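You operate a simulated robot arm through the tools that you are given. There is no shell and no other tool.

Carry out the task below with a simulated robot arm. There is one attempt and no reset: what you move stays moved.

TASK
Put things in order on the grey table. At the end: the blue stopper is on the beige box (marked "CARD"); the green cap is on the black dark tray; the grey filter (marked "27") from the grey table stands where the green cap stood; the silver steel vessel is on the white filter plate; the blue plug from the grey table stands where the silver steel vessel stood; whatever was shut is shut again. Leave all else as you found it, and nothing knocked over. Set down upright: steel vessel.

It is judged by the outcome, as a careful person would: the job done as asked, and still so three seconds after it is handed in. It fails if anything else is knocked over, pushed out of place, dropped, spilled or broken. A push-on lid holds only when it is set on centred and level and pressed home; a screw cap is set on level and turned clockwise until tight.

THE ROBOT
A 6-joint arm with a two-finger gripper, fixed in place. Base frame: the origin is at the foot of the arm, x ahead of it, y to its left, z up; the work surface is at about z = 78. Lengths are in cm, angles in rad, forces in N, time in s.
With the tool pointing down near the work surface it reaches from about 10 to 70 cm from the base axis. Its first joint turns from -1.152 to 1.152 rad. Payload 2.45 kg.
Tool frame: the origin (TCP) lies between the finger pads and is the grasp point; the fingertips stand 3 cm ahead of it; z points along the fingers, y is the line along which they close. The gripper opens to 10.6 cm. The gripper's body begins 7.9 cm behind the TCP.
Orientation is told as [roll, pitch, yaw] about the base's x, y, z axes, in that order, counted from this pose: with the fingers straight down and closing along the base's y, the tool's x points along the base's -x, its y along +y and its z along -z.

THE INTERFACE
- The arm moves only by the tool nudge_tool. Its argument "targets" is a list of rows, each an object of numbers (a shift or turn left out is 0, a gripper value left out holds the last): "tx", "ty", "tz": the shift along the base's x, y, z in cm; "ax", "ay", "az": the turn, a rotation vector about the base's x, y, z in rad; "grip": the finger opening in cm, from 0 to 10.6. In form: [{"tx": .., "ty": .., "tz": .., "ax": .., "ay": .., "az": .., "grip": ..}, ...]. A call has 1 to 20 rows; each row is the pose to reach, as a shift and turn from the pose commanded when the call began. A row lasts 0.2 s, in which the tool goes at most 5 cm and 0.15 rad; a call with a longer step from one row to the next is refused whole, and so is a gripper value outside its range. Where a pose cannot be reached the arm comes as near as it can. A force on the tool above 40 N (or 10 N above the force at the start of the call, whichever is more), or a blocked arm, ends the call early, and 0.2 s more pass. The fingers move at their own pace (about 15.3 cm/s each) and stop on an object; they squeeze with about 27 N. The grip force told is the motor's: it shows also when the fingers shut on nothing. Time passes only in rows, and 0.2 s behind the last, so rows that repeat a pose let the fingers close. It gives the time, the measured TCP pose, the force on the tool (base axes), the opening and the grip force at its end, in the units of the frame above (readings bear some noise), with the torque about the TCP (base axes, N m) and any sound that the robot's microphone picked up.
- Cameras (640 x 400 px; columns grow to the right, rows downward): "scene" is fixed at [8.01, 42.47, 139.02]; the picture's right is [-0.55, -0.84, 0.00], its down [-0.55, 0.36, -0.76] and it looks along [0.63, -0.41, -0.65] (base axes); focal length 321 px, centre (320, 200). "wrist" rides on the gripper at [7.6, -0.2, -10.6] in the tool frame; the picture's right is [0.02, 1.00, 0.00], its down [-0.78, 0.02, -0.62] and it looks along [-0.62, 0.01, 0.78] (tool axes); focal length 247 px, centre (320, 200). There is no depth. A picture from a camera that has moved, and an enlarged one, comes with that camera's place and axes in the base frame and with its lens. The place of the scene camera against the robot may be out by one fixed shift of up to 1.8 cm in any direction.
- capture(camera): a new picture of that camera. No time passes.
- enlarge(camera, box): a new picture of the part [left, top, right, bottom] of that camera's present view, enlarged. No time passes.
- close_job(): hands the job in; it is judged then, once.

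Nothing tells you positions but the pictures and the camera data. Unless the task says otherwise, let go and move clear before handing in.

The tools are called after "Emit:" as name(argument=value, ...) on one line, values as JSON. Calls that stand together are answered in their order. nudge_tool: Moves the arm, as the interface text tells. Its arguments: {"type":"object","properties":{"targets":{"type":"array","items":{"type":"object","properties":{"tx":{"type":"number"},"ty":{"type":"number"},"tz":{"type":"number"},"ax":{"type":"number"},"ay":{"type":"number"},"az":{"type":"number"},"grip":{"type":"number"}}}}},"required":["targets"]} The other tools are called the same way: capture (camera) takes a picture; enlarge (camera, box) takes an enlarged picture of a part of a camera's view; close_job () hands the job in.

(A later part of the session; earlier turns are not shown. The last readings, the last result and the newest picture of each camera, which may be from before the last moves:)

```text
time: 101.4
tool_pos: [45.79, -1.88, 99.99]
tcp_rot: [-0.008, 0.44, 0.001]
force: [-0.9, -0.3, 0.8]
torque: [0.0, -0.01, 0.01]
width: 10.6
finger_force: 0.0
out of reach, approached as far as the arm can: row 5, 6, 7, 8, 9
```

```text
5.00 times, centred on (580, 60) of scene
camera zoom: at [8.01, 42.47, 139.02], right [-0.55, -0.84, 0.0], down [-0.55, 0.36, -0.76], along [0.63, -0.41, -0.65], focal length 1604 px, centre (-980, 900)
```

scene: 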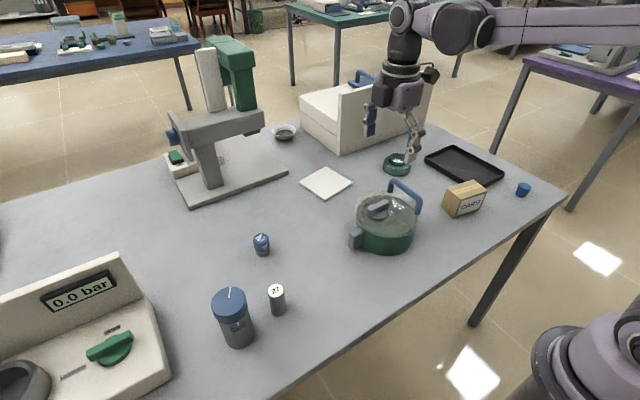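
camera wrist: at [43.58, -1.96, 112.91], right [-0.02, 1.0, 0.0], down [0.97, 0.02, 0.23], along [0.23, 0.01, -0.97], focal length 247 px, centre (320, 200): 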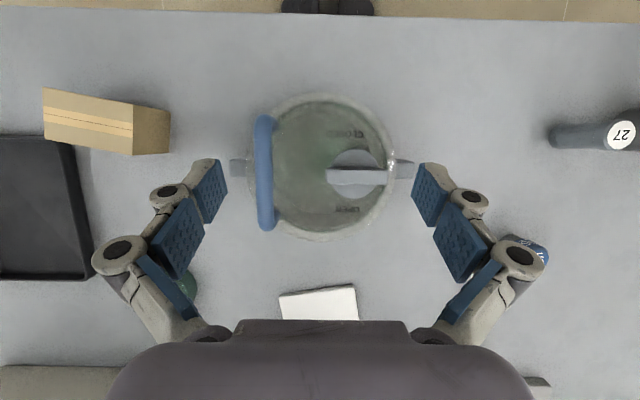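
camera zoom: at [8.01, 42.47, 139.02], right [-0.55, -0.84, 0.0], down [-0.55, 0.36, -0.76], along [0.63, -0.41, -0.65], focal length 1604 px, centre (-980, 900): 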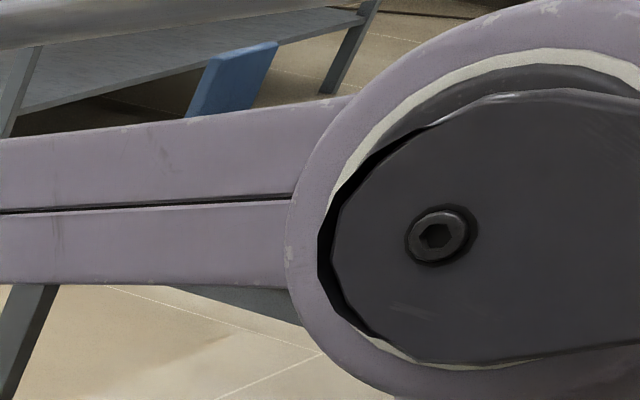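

Other tables show similar equipment, among them blue cylinders by a scale and a drawer unit. I zoom further there.

Emit:
enlarge(camera="scene", box=[370, 8, 430, 36])

Emit:
enlarge(camera="scene", box=[335, 8, 400, 44])

Emit:
enlarge(camera="scene", box=[380, 0, 500, 40])

Emit:
capture(camera="scene")

```text
10.67 times, centred on (400, 22) of scene
camera zoom: at [8.01, 42.47, 139.02], right [-0.55, -0.84, 0.0], down [-0.55, 0.36, -0.76], along [0.63, -0.41, -0.65], focal length 3421 px, centre (-533, 2099)
```

zoom: 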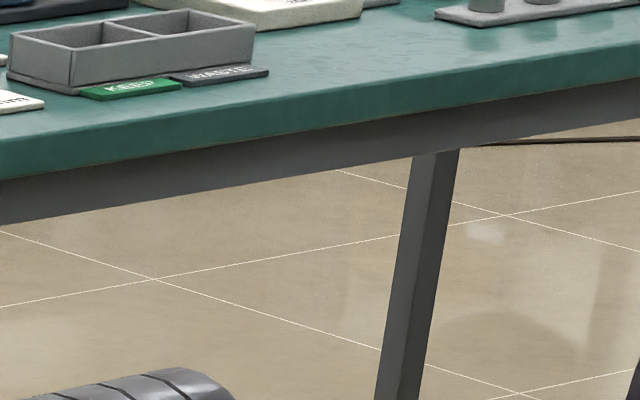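

```text
9.85 times, centred on (368, 26) of scene
camera zoom: at [8.01, 42.47, 139.02], right [-0.55, -0.84, 0.0], down [-0.55, 0.36, -0.76], along [0.63, -0.41, -0.65], focal length 3158 px, centre (-148, 1913)
```

zoom: 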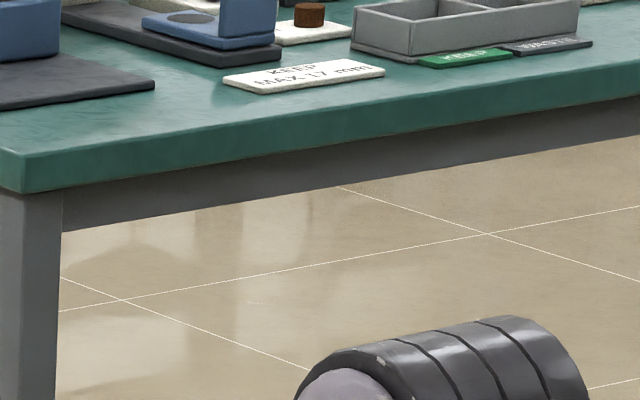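

```text
5.33 times, centred on (440, 20) of scene
camera zoom: at [8.01, 42.47, 139.02], right [-0.55, -0.84, 0.0], down [-0.55, 0.36, -0.76], along [0.63, -0.41, -0.65], focal length 1710 px, centre (-320, 1160)
```

zoom: 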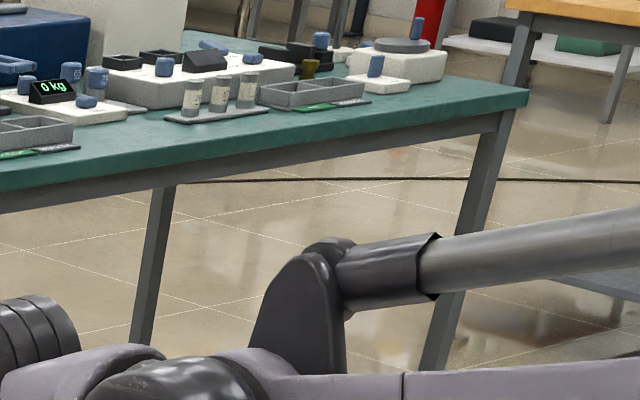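

```text
taken
```

scene: 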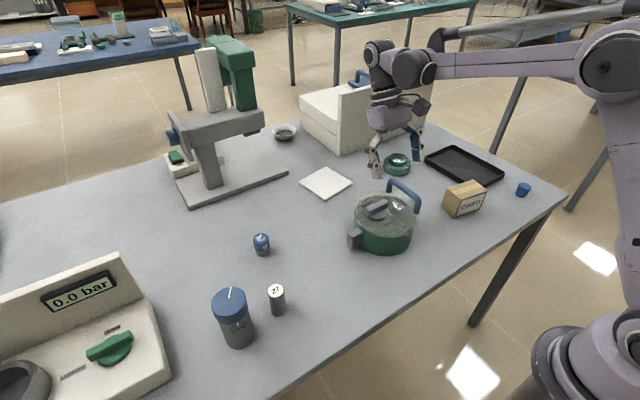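

I enlarge the blue cylinders near the scale, which resemble the 95 part.

Emit:
enlarge(camera="scene", box=[380, 8, 412, 28])

Emit:
enlarge(camera="scene", box=[405, 6, 440, 26])

Emit:
enlarge(camera="scene", box=[435, 0, 475, 24])

Emit:
enlarge(camera="scene", box=[288, 0, 350, 40])

```text
16.00 times, centred on (396, 18) of scene
camera zoom: at [8.01, 42.47, 139.02], right [-0.55, -0.84, 0.0], down [-0.55, 0.36, -0.76], along [0.63, -0.41, -0.65], focal length 5132 px, centre (-896, 3112)
```

zoom: 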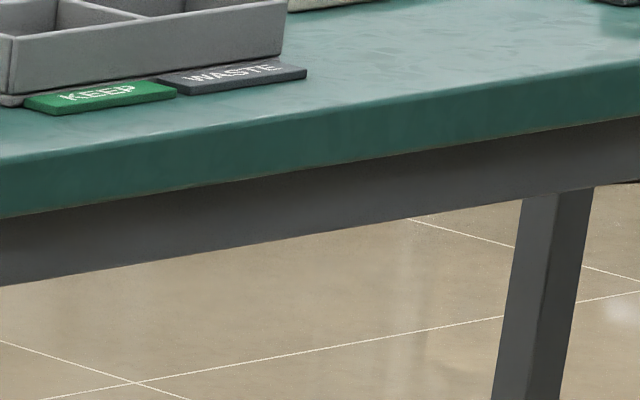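

```text
16.00 times, centred on (422, 16) of scene
camera zoom: at [8.01, 42.47, 139.02], right [-0.55, -0.84, 0.0], down [-0.55, 0.36, -0.76], along [0.63, -0.41, -0.65], focal length 5132 px, centre (-1320, 3144)
```

zoom: 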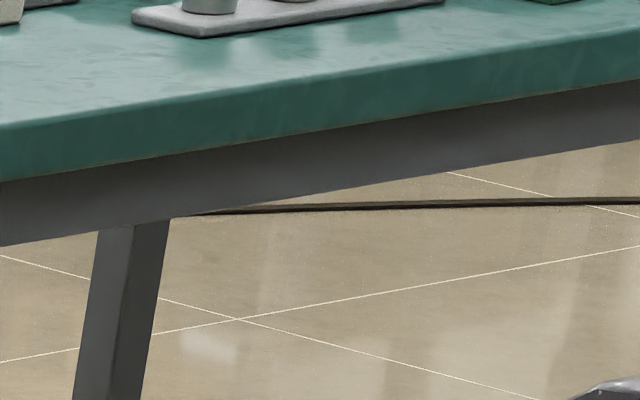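

```text
16.00 times, centred on (455, 12) of scene
camera zoom: at [8.01, 42.47, 139.02], right [-0.55, -0.84, 0.0], down [-0.55, 0.36, -0.76], along [0.63, -0.41, -0.65], focal length 5132 px, centre (-1840, 3208)
```

zoom: 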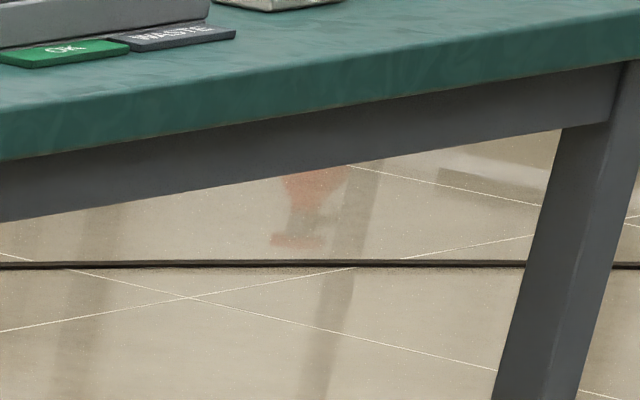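

```text
10.00 times, centred on (319, 20) of scene
camera zoom: at [8.01, 42.47, 139.02], right [-0.55, -0.84, 0.0], down [-0.55, 0.36, -0.76], along [0.63, -0.41, -0.65], focal length 3207 px, centre (330, 2000)
```

zoom: 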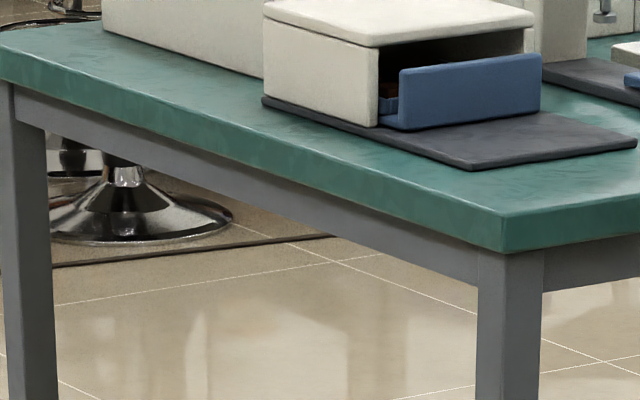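

The enlargement can reach past the picture's top edge. I use that to see the blue cylinders by the scale.

Emit:
enlarge(camera="scene", box=[376, 0, 416, 1])

Emit:
enlarge(camera="scene", box=[405, 0, 445, 1])

Emit:
enlarge(camera="scene", box=[440, 0, 480, 1])

Emit:
enlarge(camera="scene", box=[340, 0, 380, 20])

```text
16.00 times, centred on (396, 0) of scene
camera zoom: at [8.01, 42.47, 139.02], right [-0.55, -0.84, 0.0], down [-0.55, 0.36, -0.76], along [0.63, -0.41, -0.65], focal length 5132 px, centre (-896, 3392)
```

zoom: 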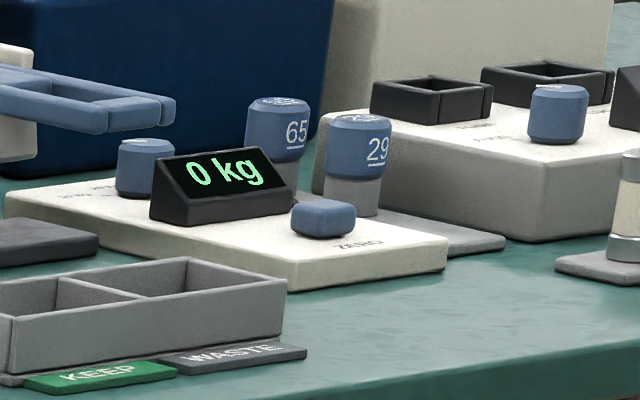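

```text
16.00 times, centred on (425, 0) of scene
camera zoom: at [8.01, 42.47, 139.02], right [-0.55, -0.84, 0.0], down [-0.55, 0.36, -0.76], along [0.63, -0.41, -0.65], focal length 5132 px, centre (-1360, 3392)
```

zoom: 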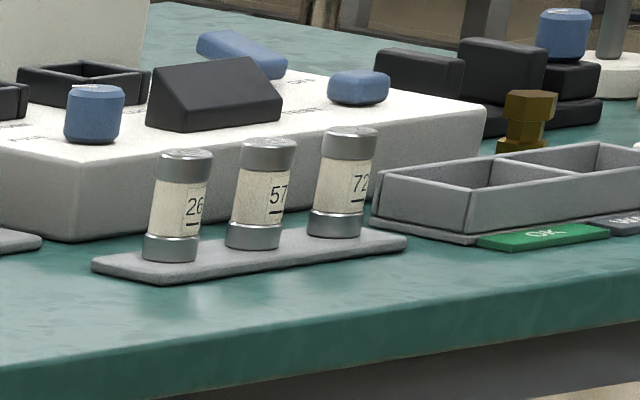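

```text
16.00 times, centred on (460, 0) of scene
camera zoom: at [8.01, 42.47, 139.02], right [-0.55, -0.84, 0.0], down [-0.55, 0.36, -0.76], along [0.63, -0.41, -0.65], focal length 5132 px, centre (-1920, 3392)
```

zoom: 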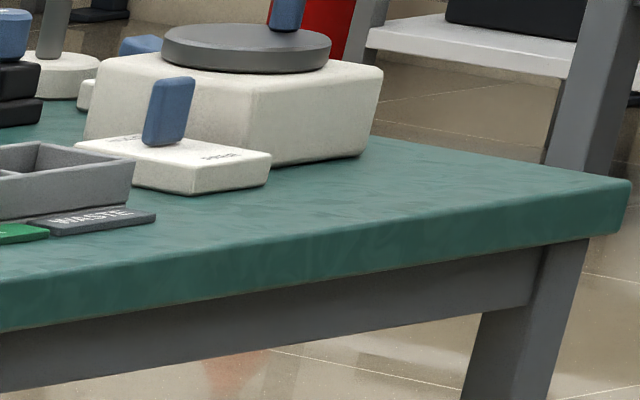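

```text
16.00 times, centred on (360, 10) of scene
camera zoom: at [8.01, 42.47, 139.02], right [-0.55, -0.84, 0.0], down [-0.55, 0.36, -0.76], along [0.63, -0.41, -0.65], focal length 5132 px, centre (-320, 3240)
```

zoom: 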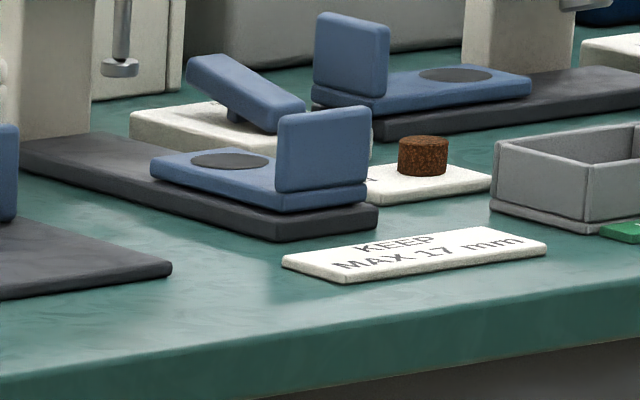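

The 95 part matches numbered canisters ("29", "65") that belong to a weighing set, so it is likely not the plug. I now look closely at the bottle body and the tapered blue part, to judge material and shape.

Emit:
enlarge(camera="scene", box=[205, 280, 295, 350])

Emit:
enlarge(camera="scene", box=[215, 310, 255, 350])

Emit:
enlarge(camera="scene", box=[510, 178, 538, 202])

Emit:
enlarge(camera="scene", box=[150, 30, 290, 210])

Emit:
enlarge(camera="scene", box=[0, 320, 60, 400])

```text
5.71 times, centred on (250, 315) of scene
camera zoom: at [8.01, 42.47, 139.02], right [-0.55, -0.84, 0.0], down [-0.55, 0.36, -0.76], along [0.63, -0.41, -0.65], focal length 1833 px, centre (720, -457)
```

zoom: 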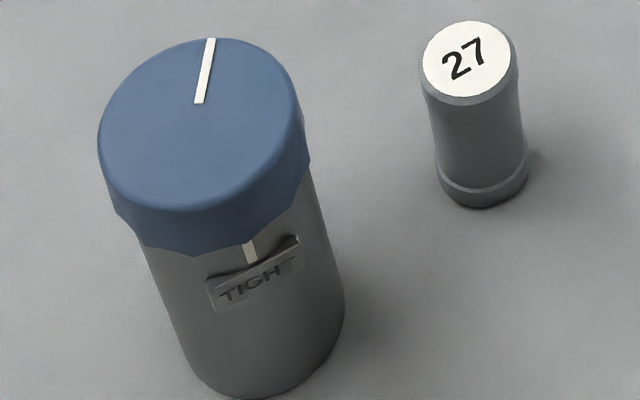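

```text
10.00 times, centred on (235, 330) of scene
camera zoom: at [8.01, 42.47, 139.02], right [-0.55, -0.84, 0.0], down [-0.55, 0.36, -0.76], along [0.63, -0.41, -0.65], focal length 3207 px, centre (1170, -1100)
```

zoom: 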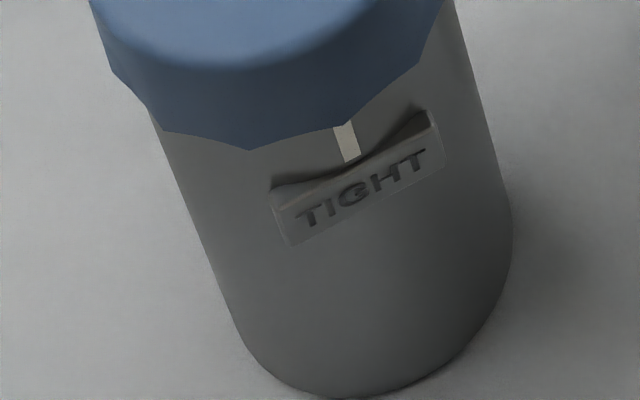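

```text
16.00 times, centred on (524, 190) of scene
camera zoom: at [8.01, 42.47, 139.02], right [-0.55, -0.84, 0.0], down [-0.55, 0.36, -0.76], along [0.63, -0.41, -0.65], focal length 5132 px, centre (-2944, 360)
```

zoom: 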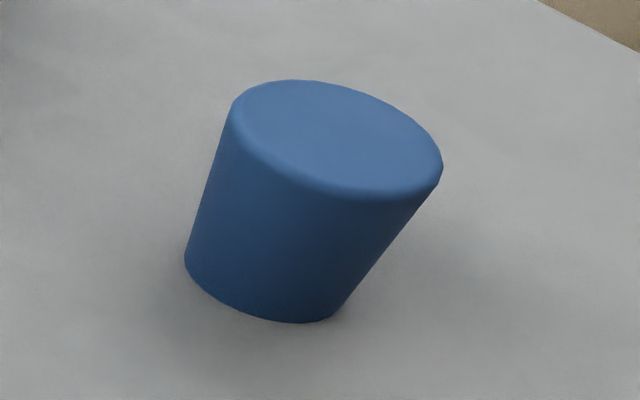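

```text
2.22 times, centred on (220, 120) of scene
camera zoom: at [8.01, 42.47, 139.02], right [-0.55, -0.84, 0.0], down [-0.55, 0.36, -0.76], along [0.63, -0.41, -0.65], focal length 713 px, centre (542, 378)
```

zoom: 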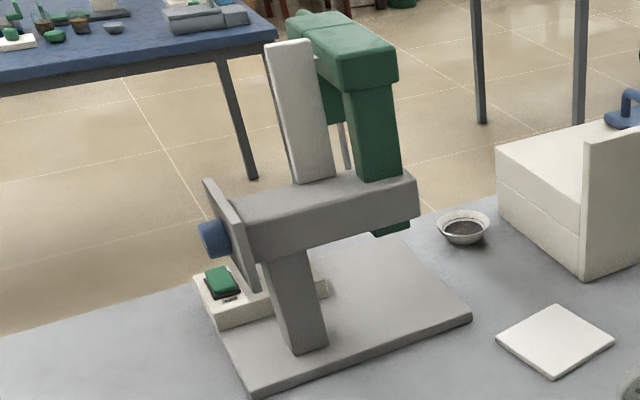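

```text
5.00 times, centred on (30, 360) of scene
camera zoom: at [8.01, 42.47, 139.02], right [-0.55, -0.84, 0.0], down [-0.55, 0.36, -0.76], along [0.63, -0.41, -0.65], focal length 1604 px, centre (1770, -600)
```

zoom: 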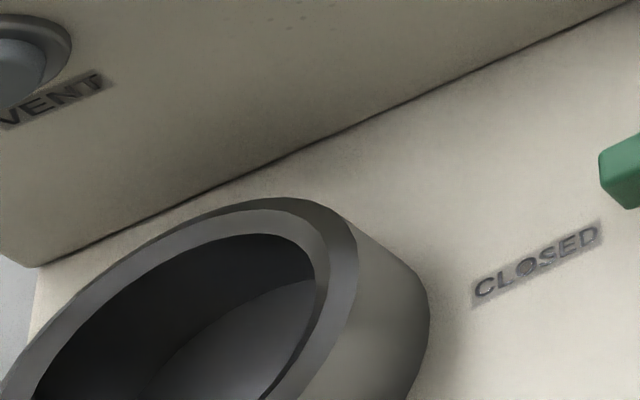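

The bottle body is matte grey like the filter, so it is a screw-capped jar rather than a steel vessel. I return to it to find out how far the cap turns clockwise and whether it can be unscrewed.

Emit:
nudge_tool(targets=[{"tz": 2, "ay": -0.1}, {"tz": 4, "ay": -0.2}, {"tz": 5, "ay": -0.3}, {"tz": 5, "ay": -0.4}, {"tz": 5, "ay": -0.5}, {"tz": 5, "ay": -0.6}, {"tz": 5, "ay": -0.67}, {"tz": 5, "ay": -0.67}])

```text
time: 103.2
tool_pos: [45.76, -1.96, 105.06]
tcp_rot: [-0.007, -0.232, 0.0]
force: [0.3, -0.4, -0.4]
torque: [0.0, 0.0, -0.01]
width: 10.63
finger_force: 0.0
```

The tool's pitch overshot; I level it again.

Emit:
nudge_tool(targets=[{"ay": 0.116}, {"ay": 0.231}, {"ay": 0.231, "ax": 0.007}])

Emit:
nudge_tool(targets=[{"tx": -0.5, "ty": 4, "tz": 0}, {"tx": -1, "ty": 8}, {"tx": -1.5, "ty": 12}, {"tx": -2, "ty": 16}, {"tx": -2.5, "ty": 20}, {"tx": -3, "ty": 24}, {"tx": -3.5, "ty": 28}, {"tx": -4, "ty": 32}, {"tx": -4.5, "ty": 36}, {"tx": -4.75, "ty": 40}, {"tx": -4.75, "ty": 41.95}, {"tx": -4.75, "ty": 41.95, "grip": 9}])

Emit:
enlarge(camera="wrist", box=[220, 0, 420, 140])

```text
time: 104.0
tool_pos: [45.87, -2.11, 105.03]
tcp_rot: [0.0, 0.0, 0.001]
force: [-0.3, 0.8, 0.4]
torque: [0.01, -0.02, 0.01]
width: 10.61
finger_force: 0.0
```

```text
time: 106.6
tool_pos: [41.06, 40.14, 105.0]
tcp_rot: [0.001, 0.0, 0.0]
force: [0.1, 0.3, 0.7]
torque: [0.0, -0.01, -0.01]
width: 9.0
finger_force: 0.0
```

```text
2.86 times, centred on (320, 70) of wrist
camera zoom: at [33.51, 40.01, 115.7], right [-0.02, 1.0, 0.0], down [0.78, 0.02, 0.62], along [0.62, 0.01, -0.78], focal length 706 px, centre (320, 571)
```

zoom: 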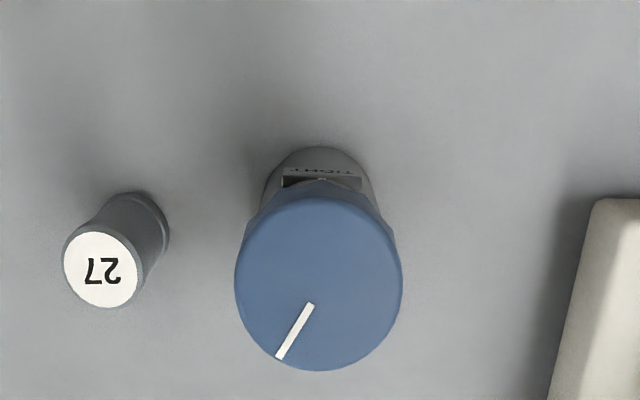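

I lower onto the cap, grip, and turn clockwise by stages, watching the line against the body mark.

Emit:
nudge_tool(targets=[{"tz": -4, "grip": 9}, {"tz": -8, "grip": 9}, {"tz": -12, "grip": 9}, {"tz": -14.5, "grip": 9}, {"tz": -16.3, "grip": 9}, {"tz": -16.3, "grip": 7}, {"tz": -16.3, "grip": 5.4}, {"tz": -16.3, "grip": 5}, {"tz": -16.3, "grip": 5}])

Emit:
nudge_tool(targets=[{"az": -0.12}, {"az": -0.24}, {"az": -0.36}, {"az": -0.36}])

Emit:
enlarge(camera="scene", box=[180, 250, 300, 360])

Emit:
nudge_tool(targets=[{"az": -0.12}, {"az": -0.24}, {"az": -0.36}, {"az": -0.36}])

Emit:
enlarge(camera="scene", box=[180, 250, 300, 360])

Emit:
capture(camera="wrist")

```text
time: 108.6
tool_pos: [41.02, 40.19, 88.75]
tcp_rot: [-0.001, 0.001, 0.001]
force: [-0.6, 0.6, 0.8]
torque: [0.05, 0.0, -0.04]
width: 5.72
finger_force: 26.9
```

```text
time: 109.6
tool_pos: [40.96, 40.05, 88.71]
tcp_rot: [-0.001, -0.001, -0.362]
force: [-0.3, 0.4, 3.5]
torque: [0.0, 0.06, 0.01]
width: 5.72
finger_force: 26.9
```

```text
3.64 times, centred on (240, 305) of scene
camera zoom: at [8.01, 42.46, 139.02], right [-0.55, -0.84, 0.0], down [-0.55, 0.36, -0.76], along [0.63, -0.41, -0.65], focal length 1166 px, centre (611, -182)
```

zoom: 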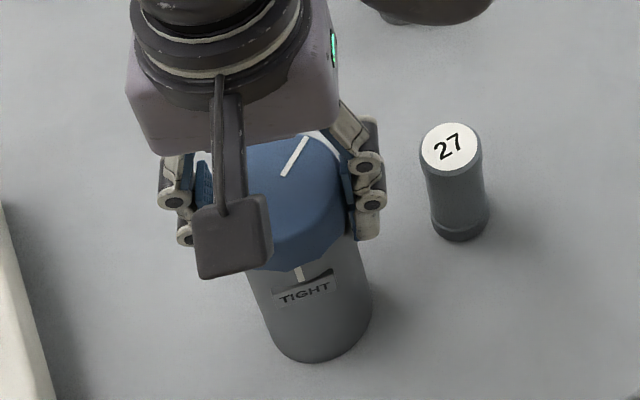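

```text
time: 110.6
tool_pos: [41.21, 39.88, 88.67]
tcp_rot: [0.0, -0.001, -0.723]
force: [0.9, 2.0, 6.7]
torque: [-0.04, 0.06, 0.0]
width: 5.73
finger_force: 27.2
```

```text
3.64 times, centred on (240, 305) of scene
camera zoom: at [8.01, 42.46, 139.02], right [-0.55, -0.84, 0.0], down [-0.55, 0.36, -0.76], along [0.63, -0.41, -0.65], focal length 1166 px, centre (611, -182)
```

zoom: 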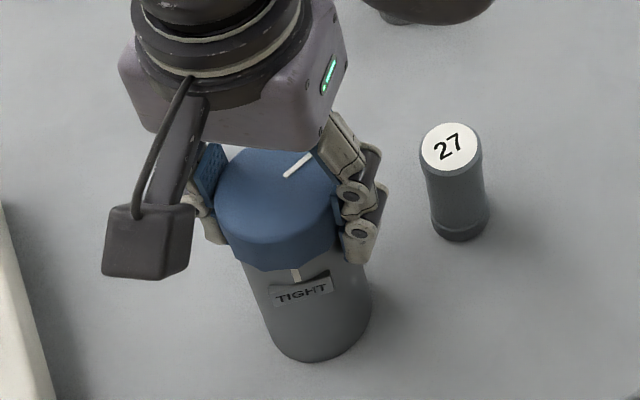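

```text
taken
camera wrist: at [35.31, 44.98, 99.43], right [0.64, 0.76, 0.0], down [0.6, -0.51, 0.62], along [0.48, -0.4, -0.78], focal length 247 px, centre (320, 200)
```

wrist: 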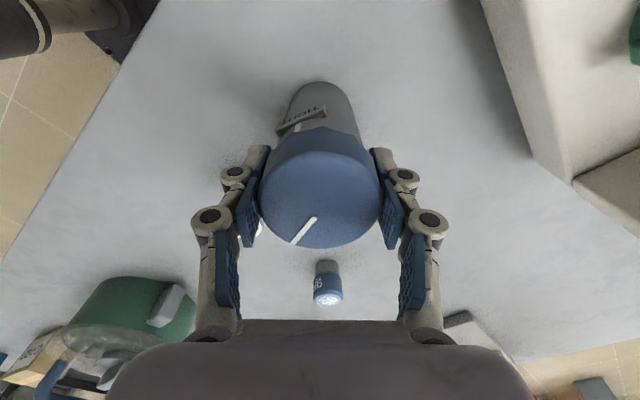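

The cap keeps turning clockwise with almost no torque and pushes the tool upward as it turns, as if it were rising. I keep turning, rising a little with it.

Emit:
nudge_tool(targets=[{"az": -0.12, "tz": 0.02}, {"az": -0.24, "tz": 0.04}, {"az": -0.36, "tz": 0.06}, {"az": -0.48, "tz": 0.08}, {"az": -0.6, "tz": 0.1}, {"az": -0.6, "tz": 0.1}])

Emit:
enlarge(camera="scene", box=[180, 250, 300, 360])

Emit:
capture(camera="wrist")

```text
time: 112.0
tool_pos: [40.96, 39.97, 88.74]
tcp_rot: [0.0, 0.0, -1.322]
force: [-0.4, 1.2, -0.8]
torque: [-0.01, 0.0, 0.0]
width: 5.74
finger_force: 27.0
```

```text
3.64 times, centred on (240, 305) of scene
camera zoom: at [8.02, 42.47, 139.02], right [-0.55, -0.84, 0.0], down [-0.55, 0.36, -0.76], along [0.63, -0.41, -0.65], focal length 1166 px, centre (611, -182)
```

zoom: 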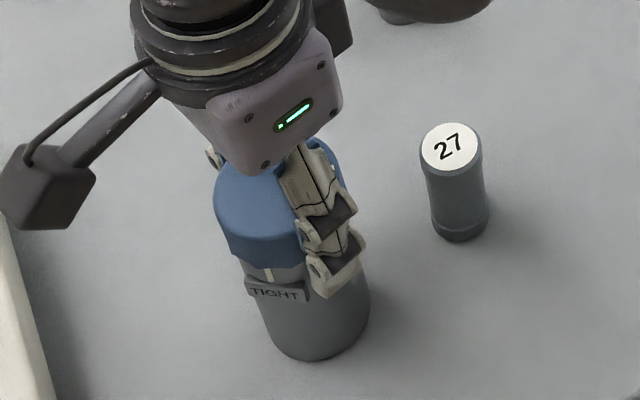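

```text
taken
camera wrist: at [39.12, 47.42, 99.55], right [0.96, 0.27, 0.0], down [0.21, -0.76, 0.62], along [0.17, -0.6, -0.78], focal length 247 px, centre (320, 200)
```

wrist: 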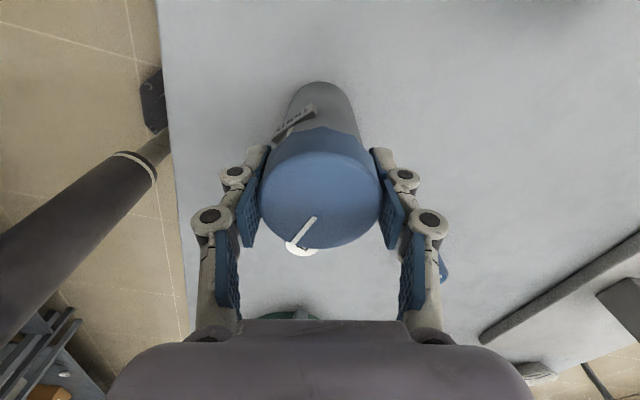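

I compare the gap between the cap's rim and the TIGHT label with the earlier close-up.

Emit:
enlarge(camera="scene", box=[215, 310, 255, 350])

Emit:
enlarge(camera="wrist", box=[250, 70, 390, 160])

```text
10.00 times, centred on (235, 330) of scene
camera zoom: at [8.02, 42.47, 139.02], right [-0.55, -0.84, 0.0], down [-0.55, 0.36, -0.76], along [0.63, -0.41, -0.65], focal length 3207 px, centre (1170, -1100)
```

zoom: 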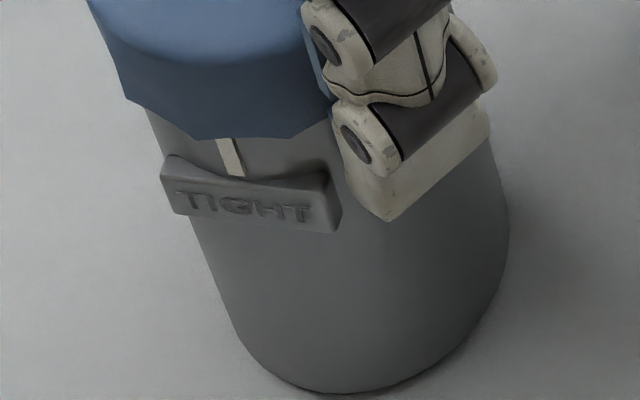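

```text
4.44 times, centred on (320, 115) of wrist
camera zoom: at [39.12, 47.42, 99.55], right [0.96, 0.27, 0.0], down [0.21, -0.76, 0.62], along [0.17, -0.6, -0.78], focal length 1098 px, centre (320, 578)
```

zoom: 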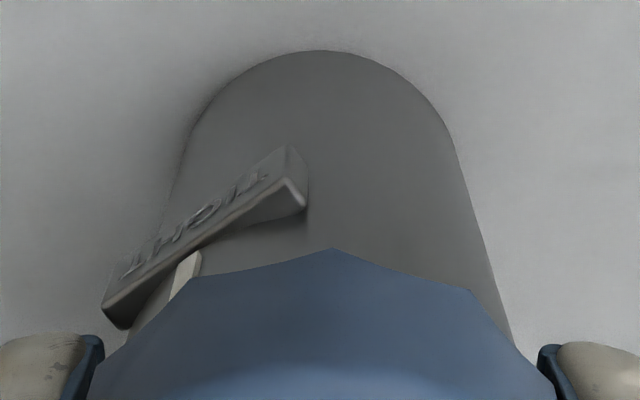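

The gap looks about the same. I press lightly so the body stays put and keep turning clockwise to see where it stops.

Emit:
nudge_tool(targets=[{"tz": -0.1}, {"tz": -0.12}, {"tz": -0.12}])

Emit:
nudge_tool(targets=[{"az": -0.12}, {"az": -0.24}, {"az": -0.36}, {"az": -0.48}, {"az": -0.6}, {"az": -0.72}, {"az": -0.84}, {"az": -0.96}, {"az": -0.96}])

Emit:
enlarge(camera="scene", box=[180, 250, 300, 360])

Emit:
capture(camera="wrist")

```text
time: 112.8
tool_pos: [41.08, 39.91, 88.81]
tcp_rot: [-0.001, 0.001, -1.32]
force: [-0.1, 0.2, 0.3]
torque: [-0.03, -0.03, 0.01]
width: 5.73
finger_force: 27.0
```

```text
time: 114.8
tool_pos: [42.14, 38.81, 88.66]
tcp_rot: [-0.004, 0.001, -2.271]
force: [1.8, -2.4, 4.8]
torque: [-0.33, -0.38, 0.0]
width: 5.75
finger_force: 26.7
out of reach, approached as far as the arm can: row 8, 9
```

```text
3.64 times, centred on (240, 305) of scene
camera zoom: at [8.01, 42.46, 139.02], right [-0.55, -0.84, 0.0], down [-0.55, 0.36, -0.76], along [0.63, -0.41, -0.65], focal length 1166 px, centre (611, -182)
```

zoom: 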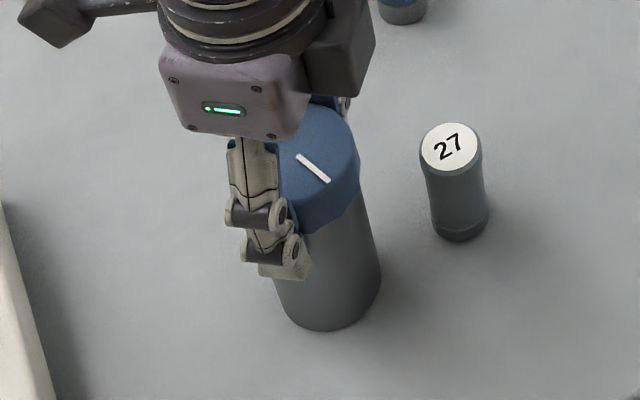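

```text
taken
camera wrist: at [47.1, 44.77, 99.39], right [0.78, -0.63, 0.0], down [-0.49, -0.61, 0.62], along [-0.39, -0.48, -0.78], focal length 247 px, centre (320, 200)
```

wrist: 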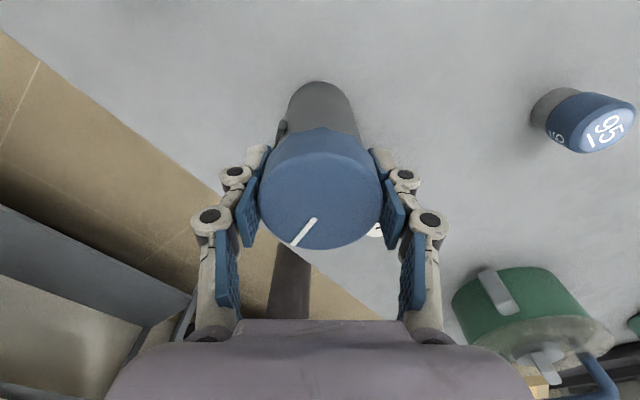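

The cap still turns clockwise; I ran out of wrist range and the jar shifted about 1.6 cm. I turn back a little, carry the jar back to its place at [41,40], and release to re-grip.

Emit:
nudge_tool(targets=[{"az": 0.14}, {"az": 0.27}, {"az": 0.27, "tz": 0.3}, {"az": 0.27, "tz": 0.5}, {"az": 0.27, "tz": 0.5, "tx": -0.6, "ty": 0.6}, {"az": 0.27, "tz": 0.5, "tx": -1.14, "ty": 1.19}, {"az": 0.27, "tz": 0.5, "tx": -1.14, "ty": 1.19}])

Emit:
enlarge(camera="scene", box=[180, 250, 300, 360])

```text
time: 116.4
tool_pos: [41.06, 39.99, 89.14]
tcp_rot: [0.0, 0.001, -2.012]
force: [-1.3, -0.6, -6.1]
torque: [-0.04, 0.03, 0.01]
width: 5.7
finger_force: 27.4
```

```text
3.64 times, centred on (240, 305) of scene
camera zoom: at [8.02, 42.47, 139.02], right [-0.55, -0.84, 0.0], down [-0.55, 0.36, -0.76], along [0.63, -0.41, -0.65], focal length 1166 px, centre (611, -182)
```

zoom: 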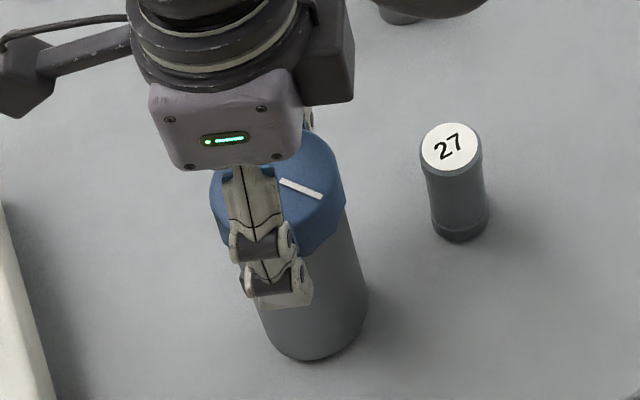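

The jar is back over its spot. I lower, release, rise a little, turn the tool back and look from the side at how cap and body now stand.

Emit:
nudge_tool(targets=[{"tz": -0.3}, {"tz": -0.5}, {"tz": -0.5}, {"tz": -0.5, "grip": 7}, {"tz": -0.5, "grip": 9}, {"tz": 4, "grip": 9}, {"tz": 8, "grip": 9}])

Emit:
nudge_tool(targets=[{"az": 0.14}, {"az": 0.28}, {"az": 0.42}, {"az": 0.56}, {"az": 0.7}, {"az": 0.84}, {"az": 0.98}, {"az": 1.12}, {"az": 1.26}, {"az": 1.4}, {"az": 1.54}, {"az": 1.68}, {"az": 1.82}, {"az": 1.96}, {"az": 2.012}, {"az": 2.012}])

Emit:
capture(camera="wrist")

Emit:
enlarge(camera="wrist", box=[240, 10, 400, 150])

Emit:
enlarge(camera="scene", box=[180, 250, 300, 360])

```text
time: 118.0
tool_pos: [40.93, 39.8, 97.3]
tcp_rot: [-0.001, 0.0, -2.01]
force: [0.7, 0.6, 0.9]
torque: [0.02, 0.02, -0.02]
width: 9.01
finger_force: 0.0
```

```text
time: 121.4
tool_pos: [40.95, 39.99, 97.21]
tcp_rot: [0.0, 0.001, 0.003]
force: [0.0, -0.1, 0.7]
torque: [-0.01, 0.02, -0.02]
width: 8.98
finger_force: 0.0
```

```text
taken
camera wrist: at [33.42, 39.94, 107.92], right [-0.02, 1.0, 0.0], down [0.78, 0.02, 0.62], along [0.62, 0.02, -0.78], focal length 247 px, centre (320, 200)
```

wrist: 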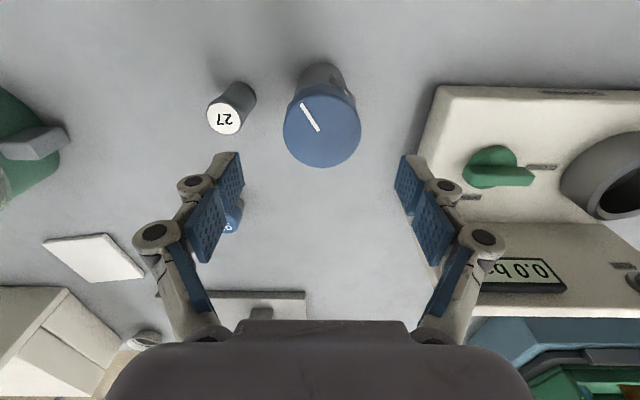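

```text
2.86 times, centred on (320, 80) of wrist
camera zoom: at [33.42, 39.94, 107.92], right [-0.02, 1.0, 0.0], down [0.78, 0.02, 0.62], along [0.62, 0.02, -0.78], focal length 706 px, centre (320, 543)
```

zoom: 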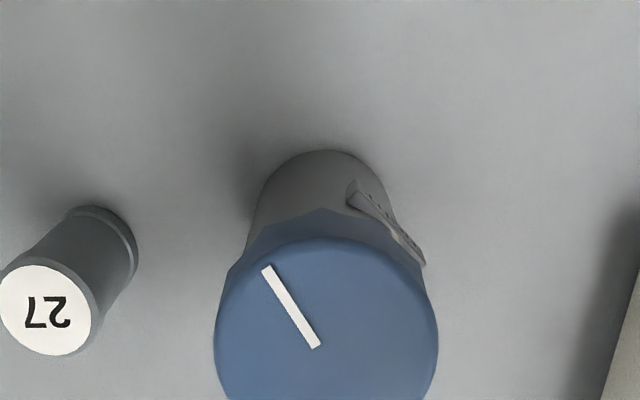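

```text
3.64 times, centred on (240, 305) of scene
camera zoom: at [8.01, 42.47, 139.02], right [-0.55, -0.84, 0.0], down [-0.55, 0.36, -0.76], along [0.63, -0.41, -0.65], focal length 1166 px, centre (611, -182)
```

zoom: 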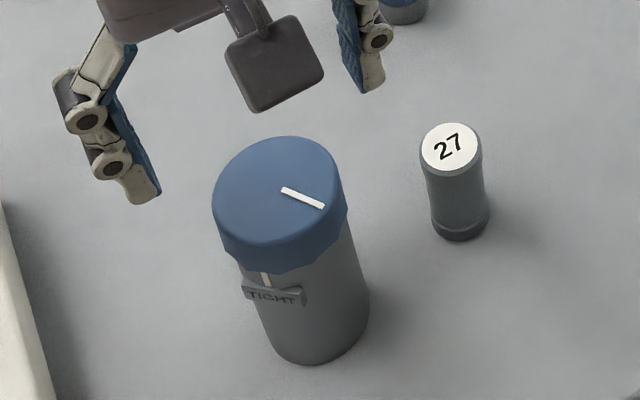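

The cap's line is now about 95° from the TIGHT mark, against 153° at first. I re-grip and keep turning clockwise to see whether it stops at TIGHT.

Emit:
nudge_tool(targets=[{"tz": -4, "grip": 9}, {"tz": -7, "grip": 9}, {"tz": -8.6, "grip": 9}, {"tz": -8.6, "grip": 7}, {"tz": -8.6, "grip": 5.4}, {"tz": -8.6, "grip": 5}, {"tz": -8.6, "grip": 5}])

Emit:
nudge_tool(targets=[{"az": -0.13}, {"az": -0.26}, {"az": -0.39}, {"az": -0.52}, {"az": -0.65}, {"az": -0.78}, {"az": -0.91}, {"az": -1.04}, {"az": -1.17}, {"az": -1.3}, {"az": -1.3}])

Emit:
capture(camera="wrist")

Emit:
enlarge(camera="scene", box=[180, 250, 300, 360])

```text
time: 123.0
tool_pos: [40.99, 39.92, 88.64]
tcp_rot: [0.0, 0.004, 0.001]
force: [-0.9, 2.4, 0.1]
torque: [0.07, 0.0, -0.02]
width: 5.71
finger_force: 26.4
```

```text
time: 125.4
tool_pos: [40.95, 39.94, 88.65]
tcp_rot: [0.0, 0.002, -1.3]
force: [-0.8, -0.8, 5.2]
torque: [0.02, 0.05, -0.01]
width: 5.71
finger_force: 27.8
```

```text
taken
camera wrist: at [38.85, 47.47, 99.34], right [0.96, 0.29, 0.0], down [0.23, -0.75, 0.62], along [0.18, -0.59, -0.78], focal length 247 px, centre (320, 200)
```

wrist: 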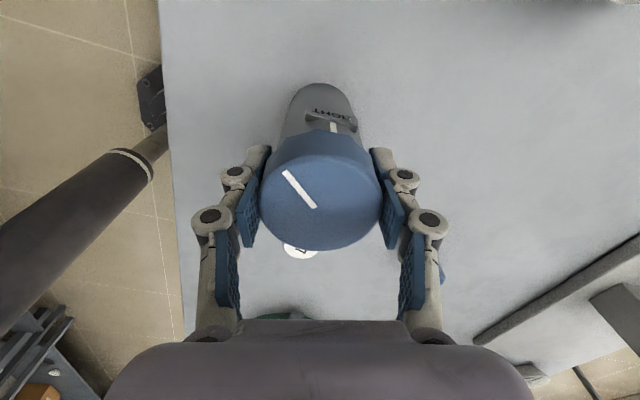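

```text
3.64 times, centred on (240, 305) of scene
camera zoom: at [8.0, 42.46, 139.02], right [-0.55, -0.84, 0.0], down [-0.55, 0.36, -0.76], along [0.63, -0.41, -0.65], focal length 1166 px, centre (611, -182)
```

zoom: 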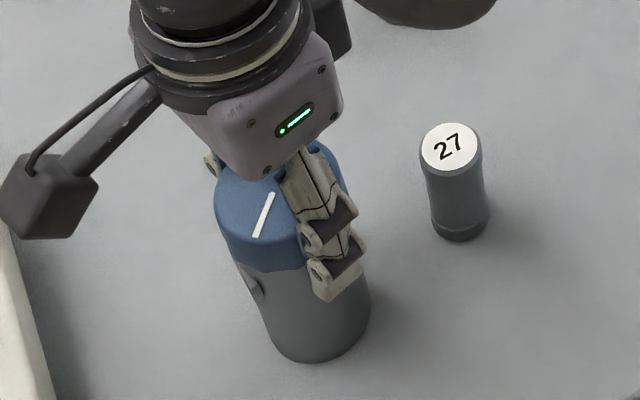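

It goes on turning toward the TIGHT mark with the body dragging a bit. I press slightly and continue.

Emit:
nudge_tool(targets=[{"az": -0.13, "tz": -0.05}, {"az": -0.26, "tz": -0.1}, {"az": -0.39, "tz": -0.1}, {"az": -0.52, "tz": -0.1}, {"az": -0.65, "tz": -0.1}, {"az": -0.75, "tz": -0.1}, {"az": -0.75, "tz": -0.1}])

Emit:
capture(camera="wrist")

```text
time: 127.0
tool_pos: [40.96, 39.8, 88.6]
tcp_rot: [-0.001, 0.003, -2.05]
force: [-0.4, 3.4, 15.7]
torque: [0.1, -0.03, 0.02]
width: 5.78
finger_force: 27.2
```

```text
taken
camera wrist: at [44.41, 46.99, 99.23], right [0.9, -0.44, 0.0], down [-0.35, -0.7, 0.62], along [-0.27, -0.56, -0.78], focal length 247 px, centre (320, 200)
```

wrist: 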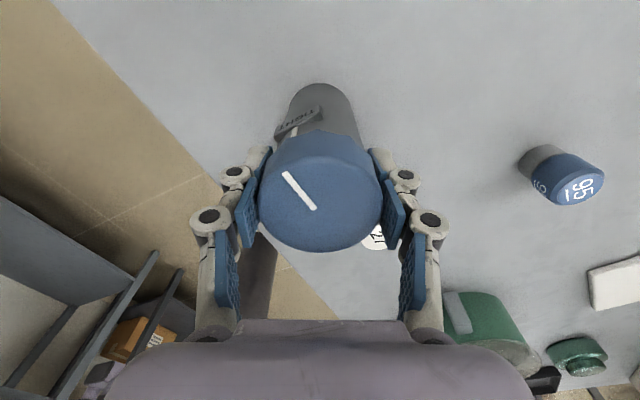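

The line now nearly meets the TIGHT mark. I turn a bit more to see if it stops there.

Emit:
nudge_tool(targets=[{"az": -0.05}, {"az": -0.1}, {"az": -0.1}])

Emit:
enlarge(camera="wrist", box=[240, 70, 400, 260])

```text
time: 127.8
tool_pos: [40.92, 40.0, 88.64]
tcp_rot: [0.0, 0.0, -2.15]
force: [0.0, 2.7, 14.8]
torque: [0.07, -0.01, 0.13]
width: 5.74
finger_force: 27.1
```

```text
2.11 times, centred on (320, 165) of wrist
camera zoom: at [45.1, 46.6, 99.23], right [0.85, -0.53, 0.0], down [-0.41, -0.67, 0.62], along [-0.33, -0.53, -0.78], focal length 520 px, centre (320, 274)
```

zoom: 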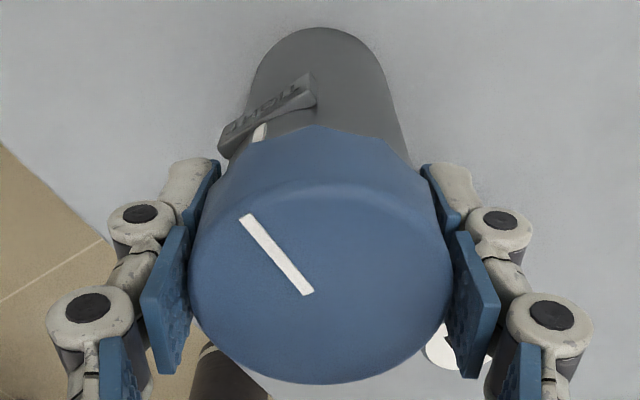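

It stopped exactly where the line meets TIGHT, so the cap was loose at first by about 153° and is not removable. I turn it back counterclockwise to how I found it.

Emit:
nudge_tool(targets=[{"az": 0.14}, {"az": 0.28}, {"az": 0.42}, {"az": 0.56}, {"az": 0.7}, {"az": 0.84}, {"az": 0.98}, {"az": 1.12}, {"az": 1.26}, {"az": 1.4}, {"az": 1.54}, {"az": 1.68}, {"az": 1.82}, {"az": 1.96}, {"az": 2.1}, {"az": 2.15}, {"az": 2.15}])

Emit:
enlarge(camera="wrist", box=[240, 70, 400, 260])

Emit:
enlarge(camera="scene", box=[180, 250, 300, 360])

```text
time: 131.4
tool_pos: [40.94, 39.96, 88.57]
tcp_rot: [0.001, 0.001, 0.004]
force: [-1.6, 1.4, 9.5]
torque: [-0.02, 0.1, 0.01]
width: 5.72
finger_force: 26.6
```

```text
2.11 times, centred on (320, 165) of wrist
camera zoom: at [33.43, 39.9, 99.23], right [-0.03, 1.0, 0.0], down [0.78, 0.02, 0.62], along [0.62, 0.02, -0.78], focal length 520 px, centre (320, 274)
```

zoom: 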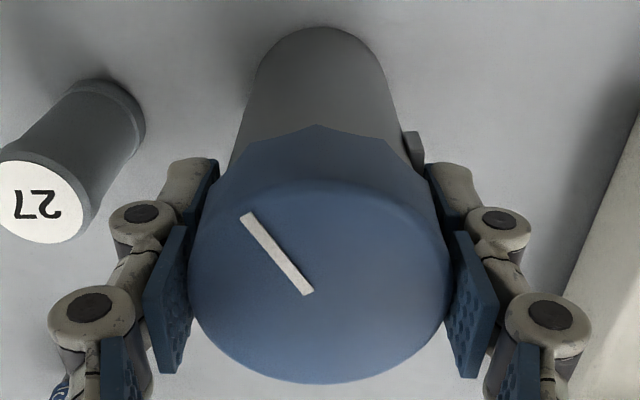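

```text
3.64 times, centred on (240, 305) of scene
camera zoom: at [8.0, 42.46, 139.02], right [-0.55, -0.84, 0.0], down [-0.55, 0.36, -0.76], along [0.63, -0.41, -0.65], focal length 1166 px, centre (611, -182)
```

zoom: 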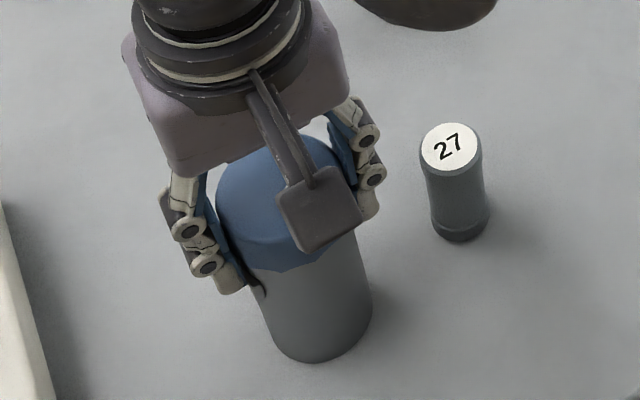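

The cap is nearly back at its loose stop. I open, turn the tool back, re-grip and turn on so that cap and body regain their first heading.

Emit:
nudge_tool(targets=[{"grip": 7}, {"grip": 9}, {"az": -0.14, "grip": 9}, {"az": -0.28, "grip": 9}, {"az": -0.42, "grip": 9}, {"az": -0.56, "grip": 9}, {"az": -0.7, "grip": 9}, {"az": -0.84, "grip": 9}, {"az": -0.98, "grip": 9}, {"az": -1.03, "grip": 9}, {"az": -1.03, "grip": 7}, {"az": -1.03, "grip": 5.4}, {"az": -1.03, "grip": 5}, {"az": -1.03, "grip": 5}])

Emit:
nudge_tool(targets=[{"az": 0.14}, {"az": 0.28}, {"az": 0.42}, {"az": 0.56}, {"az": 0.7}, {"az": 0.84}, {"az": 0.98}, {"az": 1.12}, {"az": 1.26}, {"az": 1.4}, {"az": 1.54}, {"az": 1.68}, {"az": 1.82}, {"az": 1.96}, {"az": 2.06}, {"az": 2.06}])

Emit:
capture(camera="wrist")

Emit:
enlarge(camera="scene", box=[180, 250, 300, 360])

```text
time: 134.4
tool_pos: [41.0, 40.08, 88.52]
tcp_rot: [0.0, 0.001, -1.028]
force: [-2.1, -1.0, 2.9]
torque: [-0.07, 0.06, 0.0]
width: 5.64
finger_force: 27.2
```

```text
time: 137.8
tool_pos: [40.92, 39.95, 88.51]
tcp_rot: [0.001, 0.001, 1.037]
force: [0.8, -0.3, 3.8]
torque: [0.02, -0.01, -0.02]
width: 5.65
finger_force: 27.0
```

```text
taken
camera wrist: at [37.29, 33.51, 99.2], right [-0.87, 0.49, 0.0], down [0.39, 0.68, 0.62], along [0.31, 0.54, -0.78], focal length 247 px, centre (320, 200)
```

wrist: 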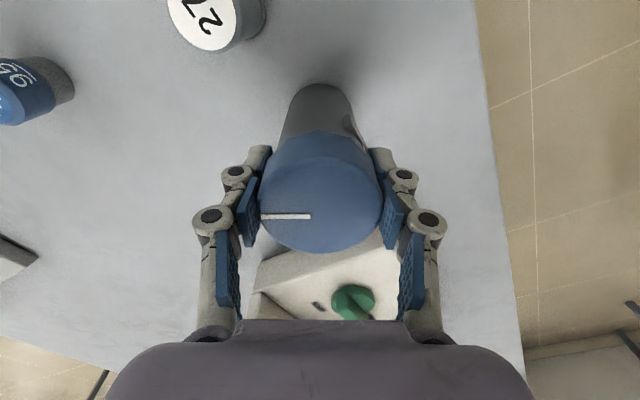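

```text
3.64 times, centred on (240, 305) of scene
camera zoom: at [8.01, 42.46, 139.02], right [-0.55, -0.84, 0.0], down [-0.55, 0.36, -0.76], along [0.63, -0.41, -0.65], focal length 1166 px, centre (611, -182)
```

zoom: 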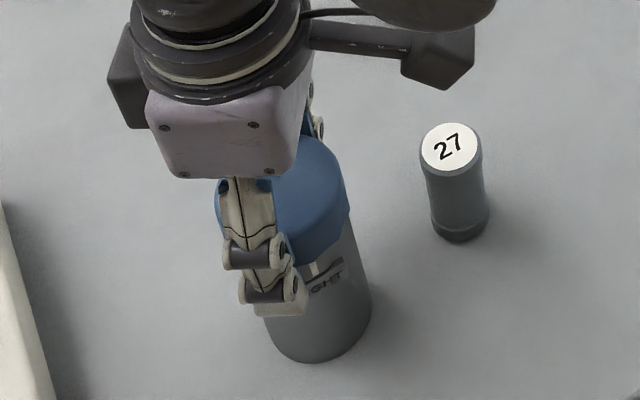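

The cap line is back at about -28° and the TIGHT mark faces as before. I release and compare with the starting picture.

Emit:
nudge_tool(targets=[{"grip": 7}, {"grip": 9}, {"tz": 4, "grip": 9}, {"tz": 8, "grip": 9}, {"tz": 12, "grip": 9}, {"tz": 16, "grip": 9}])

Emit:
enlarge(camera="scene", box=[180, 250, 300, 360])

Emit:
enlarge(camera="scene", box=[180, 220, 340, 360])

```text
time: 139.2
tool_pos: [40.87, 40.07, 104.68]
tcp_rot: [0.001, 0.0, 1.031]
force: [0.7, 1.1, 0.2]
torque: [0.0, 0.0, -0.02]
width: 9.01
finger_force: 0.1
```

```text
3.64 times, centred on (240, 305) of scene
camera zoom: at [8.01, 42.46, 139.02], right [-0.55, -0.84, 0.0], down [-0.55, 0.36, -0.76], along [0.63, -0.41, -0.65], focal length 1166 px, centre (611, -182)
```

zoom: 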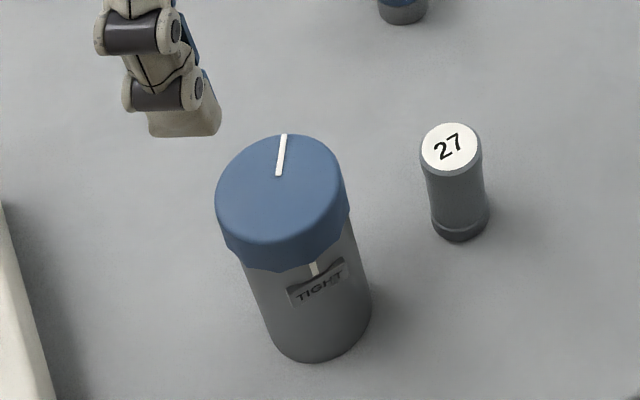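

```text
2.86 times, centred on (260, 290) of scene
camera zoom: at [8.01, 42.46, 139.02], right [-0.55, -0.84, 0.0], down [-0.55, 0.36, -0.76], along [0.63, -0.41, -0.65], focal length 916 px, centre (491, -57)
```

zoom: 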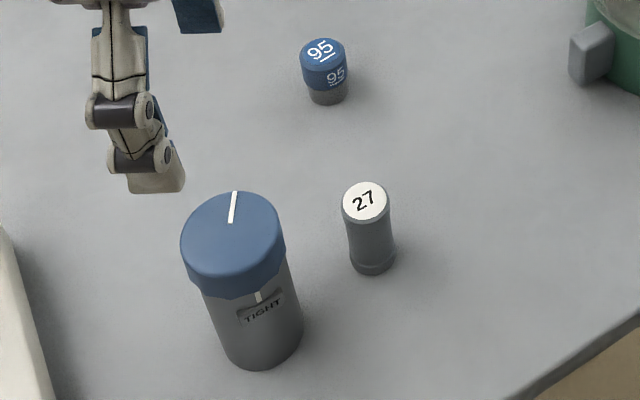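

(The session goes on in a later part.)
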